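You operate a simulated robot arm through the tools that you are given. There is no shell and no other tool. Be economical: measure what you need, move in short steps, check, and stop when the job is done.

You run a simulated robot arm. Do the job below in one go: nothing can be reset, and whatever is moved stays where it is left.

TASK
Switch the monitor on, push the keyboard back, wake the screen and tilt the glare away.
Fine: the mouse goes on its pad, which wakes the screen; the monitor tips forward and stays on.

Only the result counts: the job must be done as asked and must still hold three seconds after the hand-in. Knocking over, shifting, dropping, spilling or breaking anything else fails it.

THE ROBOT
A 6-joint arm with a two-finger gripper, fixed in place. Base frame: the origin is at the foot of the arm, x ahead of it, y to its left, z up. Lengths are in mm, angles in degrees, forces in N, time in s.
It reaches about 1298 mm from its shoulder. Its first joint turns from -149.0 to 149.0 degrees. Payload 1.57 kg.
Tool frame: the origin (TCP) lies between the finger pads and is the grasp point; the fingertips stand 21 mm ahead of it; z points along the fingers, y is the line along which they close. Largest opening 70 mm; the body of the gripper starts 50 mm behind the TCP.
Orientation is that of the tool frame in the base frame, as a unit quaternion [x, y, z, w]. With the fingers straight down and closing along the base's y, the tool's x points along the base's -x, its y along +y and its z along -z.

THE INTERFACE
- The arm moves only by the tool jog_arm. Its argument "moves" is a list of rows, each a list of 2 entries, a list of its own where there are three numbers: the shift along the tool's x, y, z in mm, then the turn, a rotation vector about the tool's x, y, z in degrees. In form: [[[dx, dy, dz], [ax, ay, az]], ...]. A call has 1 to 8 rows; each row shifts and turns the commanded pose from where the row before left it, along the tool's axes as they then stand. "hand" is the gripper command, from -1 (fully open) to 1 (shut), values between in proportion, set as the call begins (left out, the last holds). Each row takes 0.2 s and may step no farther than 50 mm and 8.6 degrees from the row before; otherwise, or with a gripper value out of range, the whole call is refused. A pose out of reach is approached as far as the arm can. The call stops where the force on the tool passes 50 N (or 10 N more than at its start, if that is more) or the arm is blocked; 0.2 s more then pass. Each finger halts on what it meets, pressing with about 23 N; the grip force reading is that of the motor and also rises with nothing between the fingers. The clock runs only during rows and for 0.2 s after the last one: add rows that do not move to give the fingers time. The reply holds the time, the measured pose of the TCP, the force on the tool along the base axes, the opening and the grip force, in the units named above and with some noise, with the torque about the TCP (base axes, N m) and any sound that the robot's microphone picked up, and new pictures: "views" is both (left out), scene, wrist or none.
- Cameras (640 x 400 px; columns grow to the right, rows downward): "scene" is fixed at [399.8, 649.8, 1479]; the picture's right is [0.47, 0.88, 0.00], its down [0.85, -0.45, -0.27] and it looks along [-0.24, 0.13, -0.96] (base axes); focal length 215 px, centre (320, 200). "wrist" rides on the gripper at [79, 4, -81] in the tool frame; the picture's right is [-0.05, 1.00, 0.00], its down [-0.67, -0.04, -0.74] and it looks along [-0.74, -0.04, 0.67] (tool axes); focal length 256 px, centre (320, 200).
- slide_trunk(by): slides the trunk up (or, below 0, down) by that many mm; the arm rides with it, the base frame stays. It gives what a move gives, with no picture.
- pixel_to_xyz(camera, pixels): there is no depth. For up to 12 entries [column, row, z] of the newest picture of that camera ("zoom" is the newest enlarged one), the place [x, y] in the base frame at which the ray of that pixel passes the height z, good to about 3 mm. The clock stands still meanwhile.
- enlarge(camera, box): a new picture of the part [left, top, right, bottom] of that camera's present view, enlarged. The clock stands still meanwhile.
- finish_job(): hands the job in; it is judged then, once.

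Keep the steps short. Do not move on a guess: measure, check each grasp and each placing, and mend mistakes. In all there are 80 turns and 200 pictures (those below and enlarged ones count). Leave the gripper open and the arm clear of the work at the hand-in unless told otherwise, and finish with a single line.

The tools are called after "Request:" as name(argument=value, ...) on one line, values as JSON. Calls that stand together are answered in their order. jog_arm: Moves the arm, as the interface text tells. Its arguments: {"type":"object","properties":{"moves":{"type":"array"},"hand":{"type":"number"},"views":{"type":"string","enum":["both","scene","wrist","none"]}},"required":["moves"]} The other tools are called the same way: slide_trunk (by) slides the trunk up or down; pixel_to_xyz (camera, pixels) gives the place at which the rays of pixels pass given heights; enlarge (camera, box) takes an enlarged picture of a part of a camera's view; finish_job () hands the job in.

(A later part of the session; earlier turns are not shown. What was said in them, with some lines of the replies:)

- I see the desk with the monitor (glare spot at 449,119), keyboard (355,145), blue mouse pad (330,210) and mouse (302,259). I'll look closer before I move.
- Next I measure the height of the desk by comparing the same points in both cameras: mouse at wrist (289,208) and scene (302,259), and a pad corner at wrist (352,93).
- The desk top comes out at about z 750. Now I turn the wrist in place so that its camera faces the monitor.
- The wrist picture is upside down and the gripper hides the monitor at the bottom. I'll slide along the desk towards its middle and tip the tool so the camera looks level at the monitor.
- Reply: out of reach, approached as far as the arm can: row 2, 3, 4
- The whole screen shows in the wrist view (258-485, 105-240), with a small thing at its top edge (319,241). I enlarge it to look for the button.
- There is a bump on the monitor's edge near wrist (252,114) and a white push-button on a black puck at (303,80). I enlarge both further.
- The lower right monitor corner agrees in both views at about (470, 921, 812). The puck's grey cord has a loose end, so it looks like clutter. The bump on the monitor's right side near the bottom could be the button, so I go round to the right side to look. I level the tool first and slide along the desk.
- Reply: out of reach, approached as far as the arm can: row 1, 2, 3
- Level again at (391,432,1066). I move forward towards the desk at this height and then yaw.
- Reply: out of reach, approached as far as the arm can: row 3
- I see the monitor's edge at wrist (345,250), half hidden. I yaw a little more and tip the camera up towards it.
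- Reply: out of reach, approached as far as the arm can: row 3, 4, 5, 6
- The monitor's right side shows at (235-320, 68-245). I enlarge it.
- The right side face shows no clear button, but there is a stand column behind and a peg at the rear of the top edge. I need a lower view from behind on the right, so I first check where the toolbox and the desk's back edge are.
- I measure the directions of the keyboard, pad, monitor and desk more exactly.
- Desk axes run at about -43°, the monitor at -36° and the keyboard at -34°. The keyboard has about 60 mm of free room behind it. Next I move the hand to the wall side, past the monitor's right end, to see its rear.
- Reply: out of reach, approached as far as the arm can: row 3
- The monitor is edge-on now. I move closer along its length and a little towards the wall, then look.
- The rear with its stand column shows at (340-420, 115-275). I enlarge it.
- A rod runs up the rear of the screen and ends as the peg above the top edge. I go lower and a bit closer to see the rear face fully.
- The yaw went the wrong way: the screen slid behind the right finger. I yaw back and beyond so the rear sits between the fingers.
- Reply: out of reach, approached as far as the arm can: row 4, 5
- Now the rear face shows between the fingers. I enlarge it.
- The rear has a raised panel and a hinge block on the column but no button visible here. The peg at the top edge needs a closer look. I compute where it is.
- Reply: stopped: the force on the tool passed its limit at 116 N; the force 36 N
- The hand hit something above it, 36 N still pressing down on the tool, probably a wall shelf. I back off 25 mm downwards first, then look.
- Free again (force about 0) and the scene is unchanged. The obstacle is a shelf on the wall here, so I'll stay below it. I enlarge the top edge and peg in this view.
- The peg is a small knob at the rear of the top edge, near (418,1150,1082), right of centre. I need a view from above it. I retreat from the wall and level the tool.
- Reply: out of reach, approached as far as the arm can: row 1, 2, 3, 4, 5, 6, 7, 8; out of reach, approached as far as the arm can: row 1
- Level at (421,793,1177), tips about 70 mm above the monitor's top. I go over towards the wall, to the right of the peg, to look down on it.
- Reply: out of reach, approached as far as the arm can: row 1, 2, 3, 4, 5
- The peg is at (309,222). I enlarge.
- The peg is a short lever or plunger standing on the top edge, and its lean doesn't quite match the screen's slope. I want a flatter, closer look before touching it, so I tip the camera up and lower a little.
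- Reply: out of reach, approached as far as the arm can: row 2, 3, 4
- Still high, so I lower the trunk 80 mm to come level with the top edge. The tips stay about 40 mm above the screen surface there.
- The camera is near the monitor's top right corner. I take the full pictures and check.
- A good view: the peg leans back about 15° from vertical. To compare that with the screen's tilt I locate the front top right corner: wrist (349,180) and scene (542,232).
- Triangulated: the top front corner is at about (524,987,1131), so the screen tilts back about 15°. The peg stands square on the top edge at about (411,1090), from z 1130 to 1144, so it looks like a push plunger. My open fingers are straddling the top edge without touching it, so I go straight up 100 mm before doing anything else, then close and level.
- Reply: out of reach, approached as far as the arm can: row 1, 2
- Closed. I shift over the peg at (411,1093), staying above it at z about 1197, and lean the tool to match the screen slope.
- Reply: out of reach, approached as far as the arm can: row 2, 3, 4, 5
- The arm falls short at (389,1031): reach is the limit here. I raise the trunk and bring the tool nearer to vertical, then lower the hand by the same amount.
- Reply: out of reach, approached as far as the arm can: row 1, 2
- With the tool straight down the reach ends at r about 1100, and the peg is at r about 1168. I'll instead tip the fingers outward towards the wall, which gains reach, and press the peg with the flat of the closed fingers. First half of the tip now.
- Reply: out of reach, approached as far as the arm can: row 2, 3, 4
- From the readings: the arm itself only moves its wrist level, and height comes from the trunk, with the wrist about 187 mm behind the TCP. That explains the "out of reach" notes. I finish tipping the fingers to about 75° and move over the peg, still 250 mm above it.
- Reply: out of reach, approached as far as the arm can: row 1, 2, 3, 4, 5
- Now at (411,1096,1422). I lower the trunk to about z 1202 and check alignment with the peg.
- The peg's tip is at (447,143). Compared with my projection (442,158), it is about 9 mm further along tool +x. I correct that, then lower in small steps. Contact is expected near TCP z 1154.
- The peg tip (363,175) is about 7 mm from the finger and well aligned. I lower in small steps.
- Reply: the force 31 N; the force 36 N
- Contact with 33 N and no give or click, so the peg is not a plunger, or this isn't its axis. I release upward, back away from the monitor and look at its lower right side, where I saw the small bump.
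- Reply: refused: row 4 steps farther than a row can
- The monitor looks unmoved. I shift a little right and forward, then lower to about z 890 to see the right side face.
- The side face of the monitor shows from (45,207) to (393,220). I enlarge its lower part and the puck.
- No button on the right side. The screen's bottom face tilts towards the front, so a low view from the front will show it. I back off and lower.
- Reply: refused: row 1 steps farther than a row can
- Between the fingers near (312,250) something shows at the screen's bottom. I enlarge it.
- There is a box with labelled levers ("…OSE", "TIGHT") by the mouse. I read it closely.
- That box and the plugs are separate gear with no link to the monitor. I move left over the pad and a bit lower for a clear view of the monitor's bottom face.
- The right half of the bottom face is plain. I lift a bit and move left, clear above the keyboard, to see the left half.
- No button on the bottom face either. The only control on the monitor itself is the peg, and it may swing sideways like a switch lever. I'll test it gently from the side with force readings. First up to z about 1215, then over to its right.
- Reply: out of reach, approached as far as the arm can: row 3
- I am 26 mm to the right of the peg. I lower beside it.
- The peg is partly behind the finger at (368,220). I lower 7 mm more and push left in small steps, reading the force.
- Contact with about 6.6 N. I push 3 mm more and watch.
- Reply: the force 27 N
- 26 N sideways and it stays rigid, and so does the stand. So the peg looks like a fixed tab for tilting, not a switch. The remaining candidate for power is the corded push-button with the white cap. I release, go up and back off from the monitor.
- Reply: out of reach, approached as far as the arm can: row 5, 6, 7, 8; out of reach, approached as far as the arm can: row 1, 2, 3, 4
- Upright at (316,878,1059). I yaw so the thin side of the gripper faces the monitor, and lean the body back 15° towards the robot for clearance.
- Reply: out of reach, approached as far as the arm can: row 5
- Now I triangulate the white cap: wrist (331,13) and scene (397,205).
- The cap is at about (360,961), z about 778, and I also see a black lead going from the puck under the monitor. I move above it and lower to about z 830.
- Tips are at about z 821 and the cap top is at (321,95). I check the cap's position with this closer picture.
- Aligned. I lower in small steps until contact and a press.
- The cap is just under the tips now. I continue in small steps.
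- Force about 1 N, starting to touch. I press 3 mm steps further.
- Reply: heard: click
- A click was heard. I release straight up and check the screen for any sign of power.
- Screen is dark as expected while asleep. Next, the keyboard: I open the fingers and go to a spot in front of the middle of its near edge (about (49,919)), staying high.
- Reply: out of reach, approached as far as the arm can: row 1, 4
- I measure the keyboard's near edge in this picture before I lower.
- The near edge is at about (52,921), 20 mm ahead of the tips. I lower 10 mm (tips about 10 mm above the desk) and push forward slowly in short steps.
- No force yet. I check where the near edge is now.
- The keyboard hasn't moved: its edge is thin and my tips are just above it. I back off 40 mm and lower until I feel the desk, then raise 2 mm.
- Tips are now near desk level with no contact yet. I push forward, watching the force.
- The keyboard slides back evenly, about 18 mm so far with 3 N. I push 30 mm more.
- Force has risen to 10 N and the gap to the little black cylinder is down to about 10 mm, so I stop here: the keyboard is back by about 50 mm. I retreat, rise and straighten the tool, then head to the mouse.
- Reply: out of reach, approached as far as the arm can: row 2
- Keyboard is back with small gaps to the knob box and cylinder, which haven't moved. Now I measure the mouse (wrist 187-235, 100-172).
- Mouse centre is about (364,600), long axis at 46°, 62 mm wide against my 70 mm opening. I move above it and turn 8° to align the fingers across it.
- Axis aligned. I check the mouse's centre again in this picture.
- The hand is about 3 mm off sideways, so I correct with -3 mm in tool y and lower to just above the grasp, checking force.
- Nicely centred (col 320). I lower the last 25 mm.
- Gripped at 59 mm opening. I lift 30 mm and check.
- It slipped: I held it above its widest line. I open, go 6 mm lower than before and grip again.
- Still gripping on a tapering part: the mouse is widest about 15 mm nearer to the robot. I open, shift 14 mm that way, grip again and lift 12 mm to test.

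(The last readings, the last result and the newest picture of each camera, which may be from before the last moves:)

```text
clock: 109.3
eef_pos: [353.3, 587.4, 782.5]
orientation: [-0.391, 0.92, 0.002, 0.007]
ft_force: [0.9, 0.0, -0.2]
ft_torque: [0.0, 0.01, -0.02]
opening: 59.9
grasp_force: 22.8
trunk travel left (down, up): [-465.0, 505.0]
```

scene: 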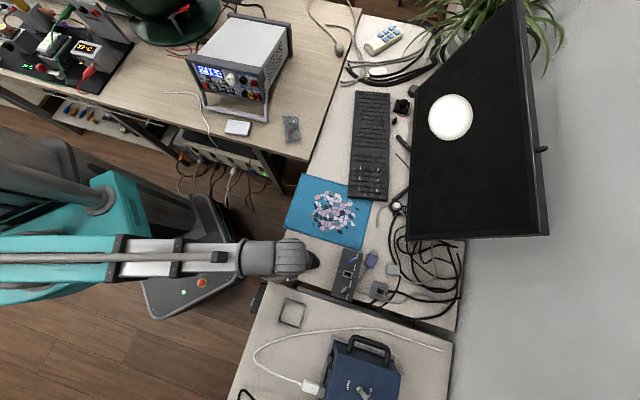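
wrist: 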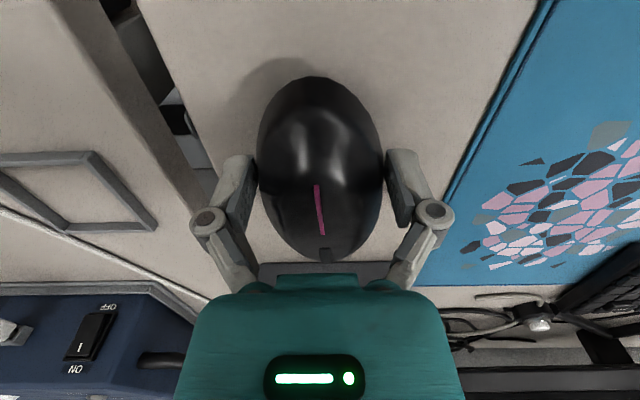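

It holds: 59.9 mm and the mouse is off the desk. Now I carry it left over the pad, set it down, release, rise, then tip the closed fingers forward and come in front of the middle of the monitor's lower edge, still about 20 mm away.

Request:
jog_arm(moves=[[[-4.4, 36, 0], [0, 0, 0]], [[-4.4, 36, 0], [0, 0, 0]], [[-4.4, 36, 0], [0, 0, 0]], [[-4.4, 36, 0], [0, 0, 0]], [[-4.4, 36, 0], [0, 0, 0]]], views="wrist")

Request:
slide_trunk(by=-8)

Request:
jog_arm(moves=[[[0, 0, 0], [0, 0, 0]], [[0, 0, 0], [0, 0, 0]], [[0, 0, 0], [0, 0, 0]], [[0, 0, 0], [0, 0, 0]]], hand=-1, views="none")

Request:
slide_trunk(by=80)

Request:
jog_arm(moves=[[[0, 0, 0], [0, 0, -8]], [[0, 0, 0], [0, -8.5, 0]], [[0, 0, 0], [0, -8.5, 0]], [[0, 0, 0], [0, -8.5, 0]], [[0, 0, 0], [0, -8.5, 0]]], hand=1, views="scene")

Request:
jog_arm(moves=[[[-29.8, 29.9, 20.1], [0, 0, 0]], [[-29.8, 29.9, 20.1], [0, 0, 0]], [[-29.8, 29.9, 20.1], [0, 0, 0]], [[-29.8, 29.9, 20.1], [0, 0, 0]], [[-29.8, 29.9, 20.1], [0, 0, 0]], [[-29.8, 29.9, 20.1], [0, 0, 0]], [[-29.8, 29.9, 20.1], [0, 0, 0]]])

```text
clock: 110.5
eef_pos: [239.3, 726.7, 783.7]
orientation: [-0.39, 0.921, 0.002, 0.008]
ft_force: [0.6, -1.4, -0.8]
ft_torque: [-0.01, 0.0, -0.04]
opening: 60.2
grasp_force: 23.1
trunk travel left (down, up): [-465.0, 505.0]
```

wrist: 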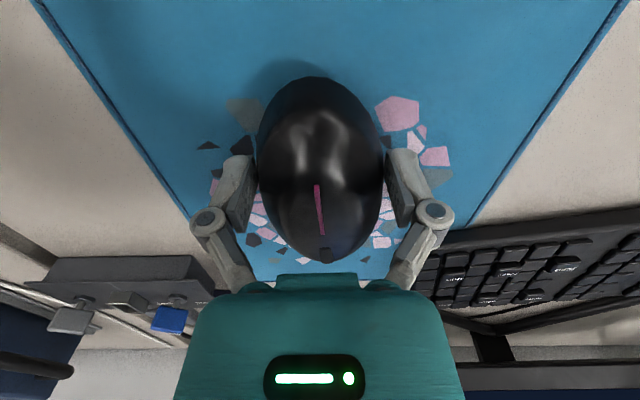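

```text
clock: 111.1
eef_pos: [240.0, 728.4, 774.3]
orientation: [-0.391, 0.92, 0.003, 0.009]
ft_force: [0.0, 0.0, -1.0]
ft_torque: [0.0, 0.02, 0.01]
opening: 59.8
grasp_force: 23.3
trunk travel left (down, up): [-457.0, 513.0]
```

```text
clock: 112.1
eef_pos: [240.9, 726.5, 775.9]
orientation: [-0.391, 0.92, 0.003, 0.008]
ft_force: [-1.0, 0.4, 1.3]
ft_torque: [-0.02, 0.0, -0.01]
opening: 70.4
grasp_force: 0.0
trunk travel left (down, up): [-457.0, 513.0]
```

```text
clock: 113.3
eef_pos: [239.8, 726.7, 854.2]
orientation: [-0.39, 0.921, 0.003, 0.009]
ft_force: [-0.3, 0.1, 0.5]
ft_torque: [0.0, -0.01, -0.01]
opening: 70.0
grasp_force: 0.0
trunk travel left (down, up): [-537.0, 433.0]
```

```text
clock: 114.5
eef_pos: [240.3, 727.3, 888.1]
orientation: [-0.434, 0.849, 0.134, 0.269]
ft_force: [0.7, 0.7, -0.7]
ft_torque: [0.0, 0.0, 0.02]
opening: 0.0
grasp_force: 22.9
out of reach, approached as far as the arm can: row 3, 4, 5
trunk travel left (down, up): [-537.0, 433.0]
```

scene: 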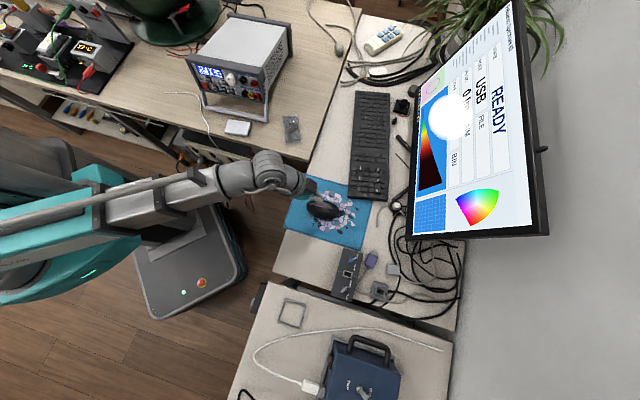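

```text
clock: 116.1
eef_pos: [217.2, 1054.2, 888.5]
orientation: [-0.433, 0.85, 0.134, 0.269]
ft_force: [-0.3, -0.7, 0.2]
ft_torque: [0.02, -0.01, 0.01]
opening: 0.0
grasp_force: 22.6
out of reach, approached as far as the arm can: row 5
trunk travel left (down, up): [-537.0, 433.0]
5 turns are left
```

scene: 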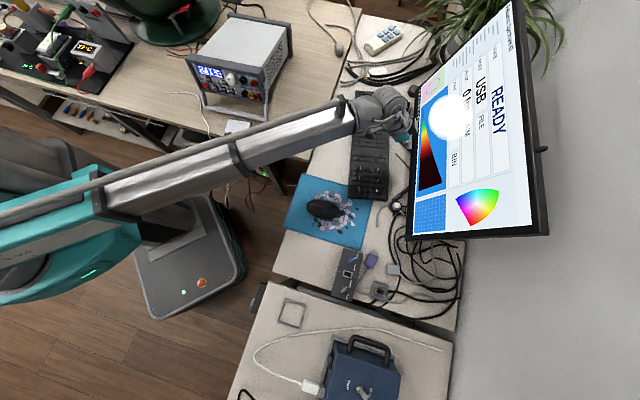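
wrist: 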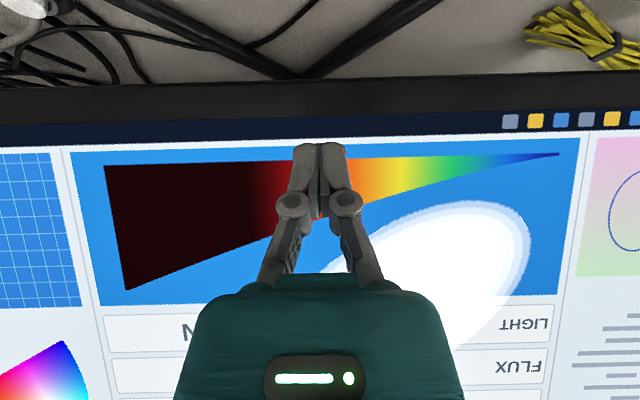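

The screen is on and awake, and the mouse is on its pad. Now the tilt: I lower to the lower bezel and push its bottom towards the wall in small steps, so the top tips forward.

Request:
slide_trunk(by=-53)

Request:
jog_arm(moves=[[[-6.6, 0, 4.5], [0, 0, 0]], [[-6.6, 0, 4.5], [0, 0, 0]], [[-6.6, 0, 4.5], [0, 0, 0]], [[-6.6, 0, 4.5], [0, 0, 0]]], views="scene")

Request:
jog_arm(moves=[[[-6.6, 0, 4.5], [0, 0, 0]], [[-6.6, 0, 4.5], [0, 0, 0]], [[-6.6, 0, 4.5], [0, 0, 0]]])

```text
clock: 117.0
eef_pos: [217.2, 1053.0, 836.9]
orientation: [-0.433, 0.85, 0.135, 0.269]
ft_force: [-0.1, 0.4, 0.5]
ft_torque: [-0.05, -0.03, 0.01]
opening: 0.0
grasp_force: 23.5
trunk travel left (down, up): [-484.0, 486.0]
```

```text
clock: 118.0
eef_pos: [235.9, 1079.0, 836.0]
orientation: [-0.433, 0.849, 0.135, 0.269]
ft_force: [-1.4, -1.3, -0.9]
ft_torque: [-0.03, 0.03, -0.03]
opening: 0.4
grasp_force: 22.7
trunk travel left (down, up): [-484.0, 486.0]
```

scene: 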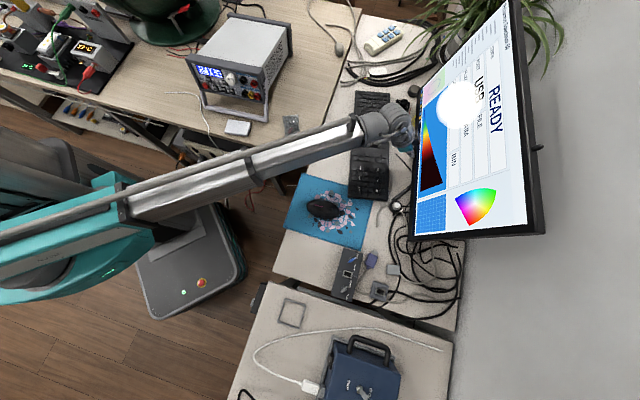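

```text
clock: 118.8
eef_pos: [250.7, 1097.3, 836.8]
orientation: [-0.434, 0.849, 0.135, 0.269]
ft_force: [-1.1, -2.7, -0.9]
ft_torque: [-0.03, 0.03, -0.03]
opening: 0.0
grasp_force: 22.9
trunk travel left (down, up): [-484.0, 486.0]
4 turns are left
```

scene: 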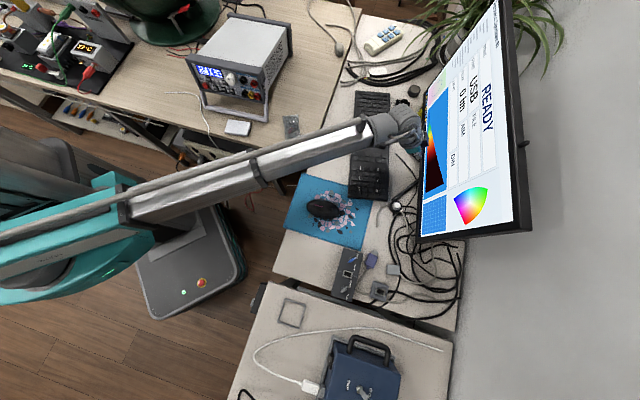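
wrist: 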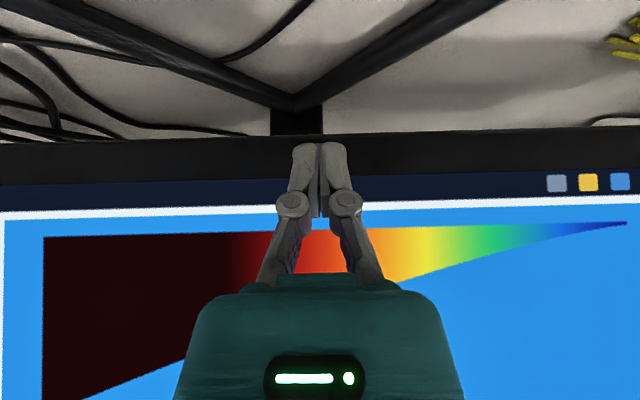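

The glare is gone and the screen stays on, with only about 3 N of push. I push 15 mm more for margin, then back off, open the hand and look.

Request:
jog_arm(moves=[[[-6.2, 0, 4.2], [0, 0, 0]], [[-6.2, 0, 4.2], [0, 0, 0]]], views="none")

Request:
jog_arm(moves=[[[33, 0, -22.4], [0, 0, 0]], [[33, 0, -22.4], [0, 0, 0]], [[33, 0, -22.4], [0, 0, 0]], [[33, 0, -22.4], [0, 0, 0]], [[33, 0, -22.4], [0, 0, 0]]], views="none")

Request:
slide_trunk(by=120)

Request:
jog_arm(moves=[[[33, 0, -22.4], [0, 0, 0]], [[33, 0, -22.4], [0, 0, 0]], [[33, 0, -22.4], [0, 0, 0]], [[0, 0, 0], [0, 0, 0]]], hand=-1)

Request:
enlarge(camera="scene", box=[270, 60, 560, 280])

```text
clock: 119.4
eef_pos: [258.7, 1110.5, 836.2]
orientation: [-0.434, 0.849, 0.136, 0.269]
ft_force: [-0.6, -2.9, -2.0]
ft_torque: [-0.05, 0.04, -0.02]
opening: 0.3
grasp_force: 23.2
trunk travel left (down, up): [-484.0, 486.0]
```

```text
clock: 120.6
eef_pos: [139.9, 948.4, 835.6]
orientation: [-0.434, 0.849, 0.135, 0.269]
ft_force: [0.0, -0.6, 0.9]
ft_torque: [0.01, 0.0, 0.0]
opening: 0.1
grasp_force: 22.9
trunk travel left (down, up): [-484.0, 486.0]
```

```text
clock: 122.1
eef_pos: [140.7, 948.1, 955.1]
orientation: [-0.434, 0.849, 0.134, 0.269]
ft_force: [-0.3, -0.2, -0.6]
ft_torque: [0.02, 0.03, 0.01]
opening: 0.1
grasp_force: 22.8
trunk travel left (down, up): [-604.0, 366.0]
```

```text
clock: 123.1
eef_pos: [70.3, 849.8, 955.6]
orientation: [-0.434, 0.85, 0.135, 0.267]
ft_force: [-1.3, 0.1, -0.1]
ft_torque: [-0.03, -0.01, 0.0]
opening: 69.6
grasp_force: 0.0
trunk travel left (down, up): [-604.0, 366.0]
```

scene: 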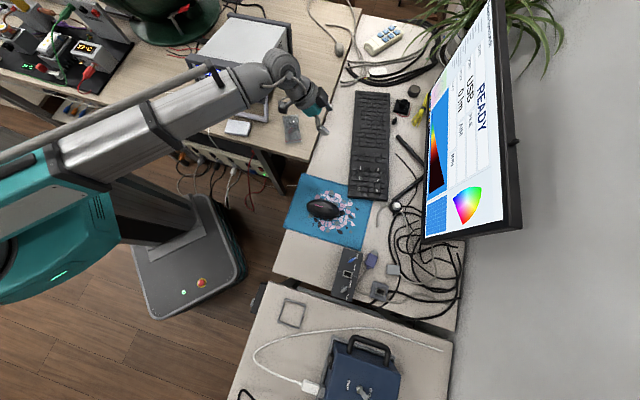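
wrist: 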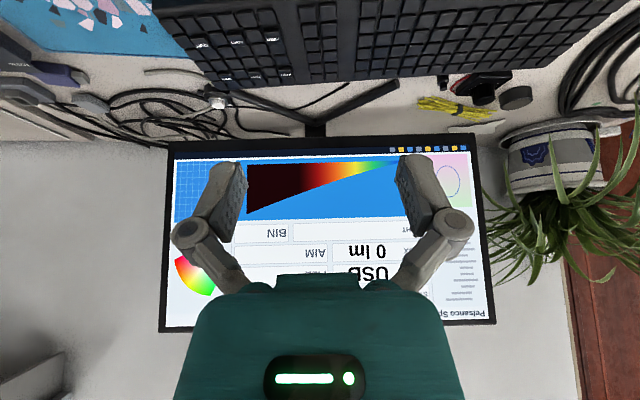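

```text
1.82 times, centred on (415, 170) of scene
3 turns are left
```

zoom: 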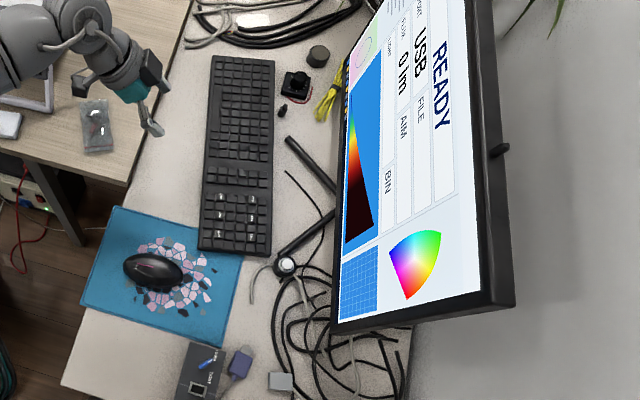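

The screen shows READY with no glare and has tipped forward. The mouse is on its pad, the keyboard is back, and the other items are in place. The hand is open and clear, so I hand in.

Request:
finish_job()

```text
The job is handed in.
```

I handed the job in with the monitor on and awake, tipped forward with no glare visible, the keyboard pushed back about 50 mm and the mouse on its pad; earlier the hand hit something above it near the wall at 116 N, and I saw nothing moved or damaged.
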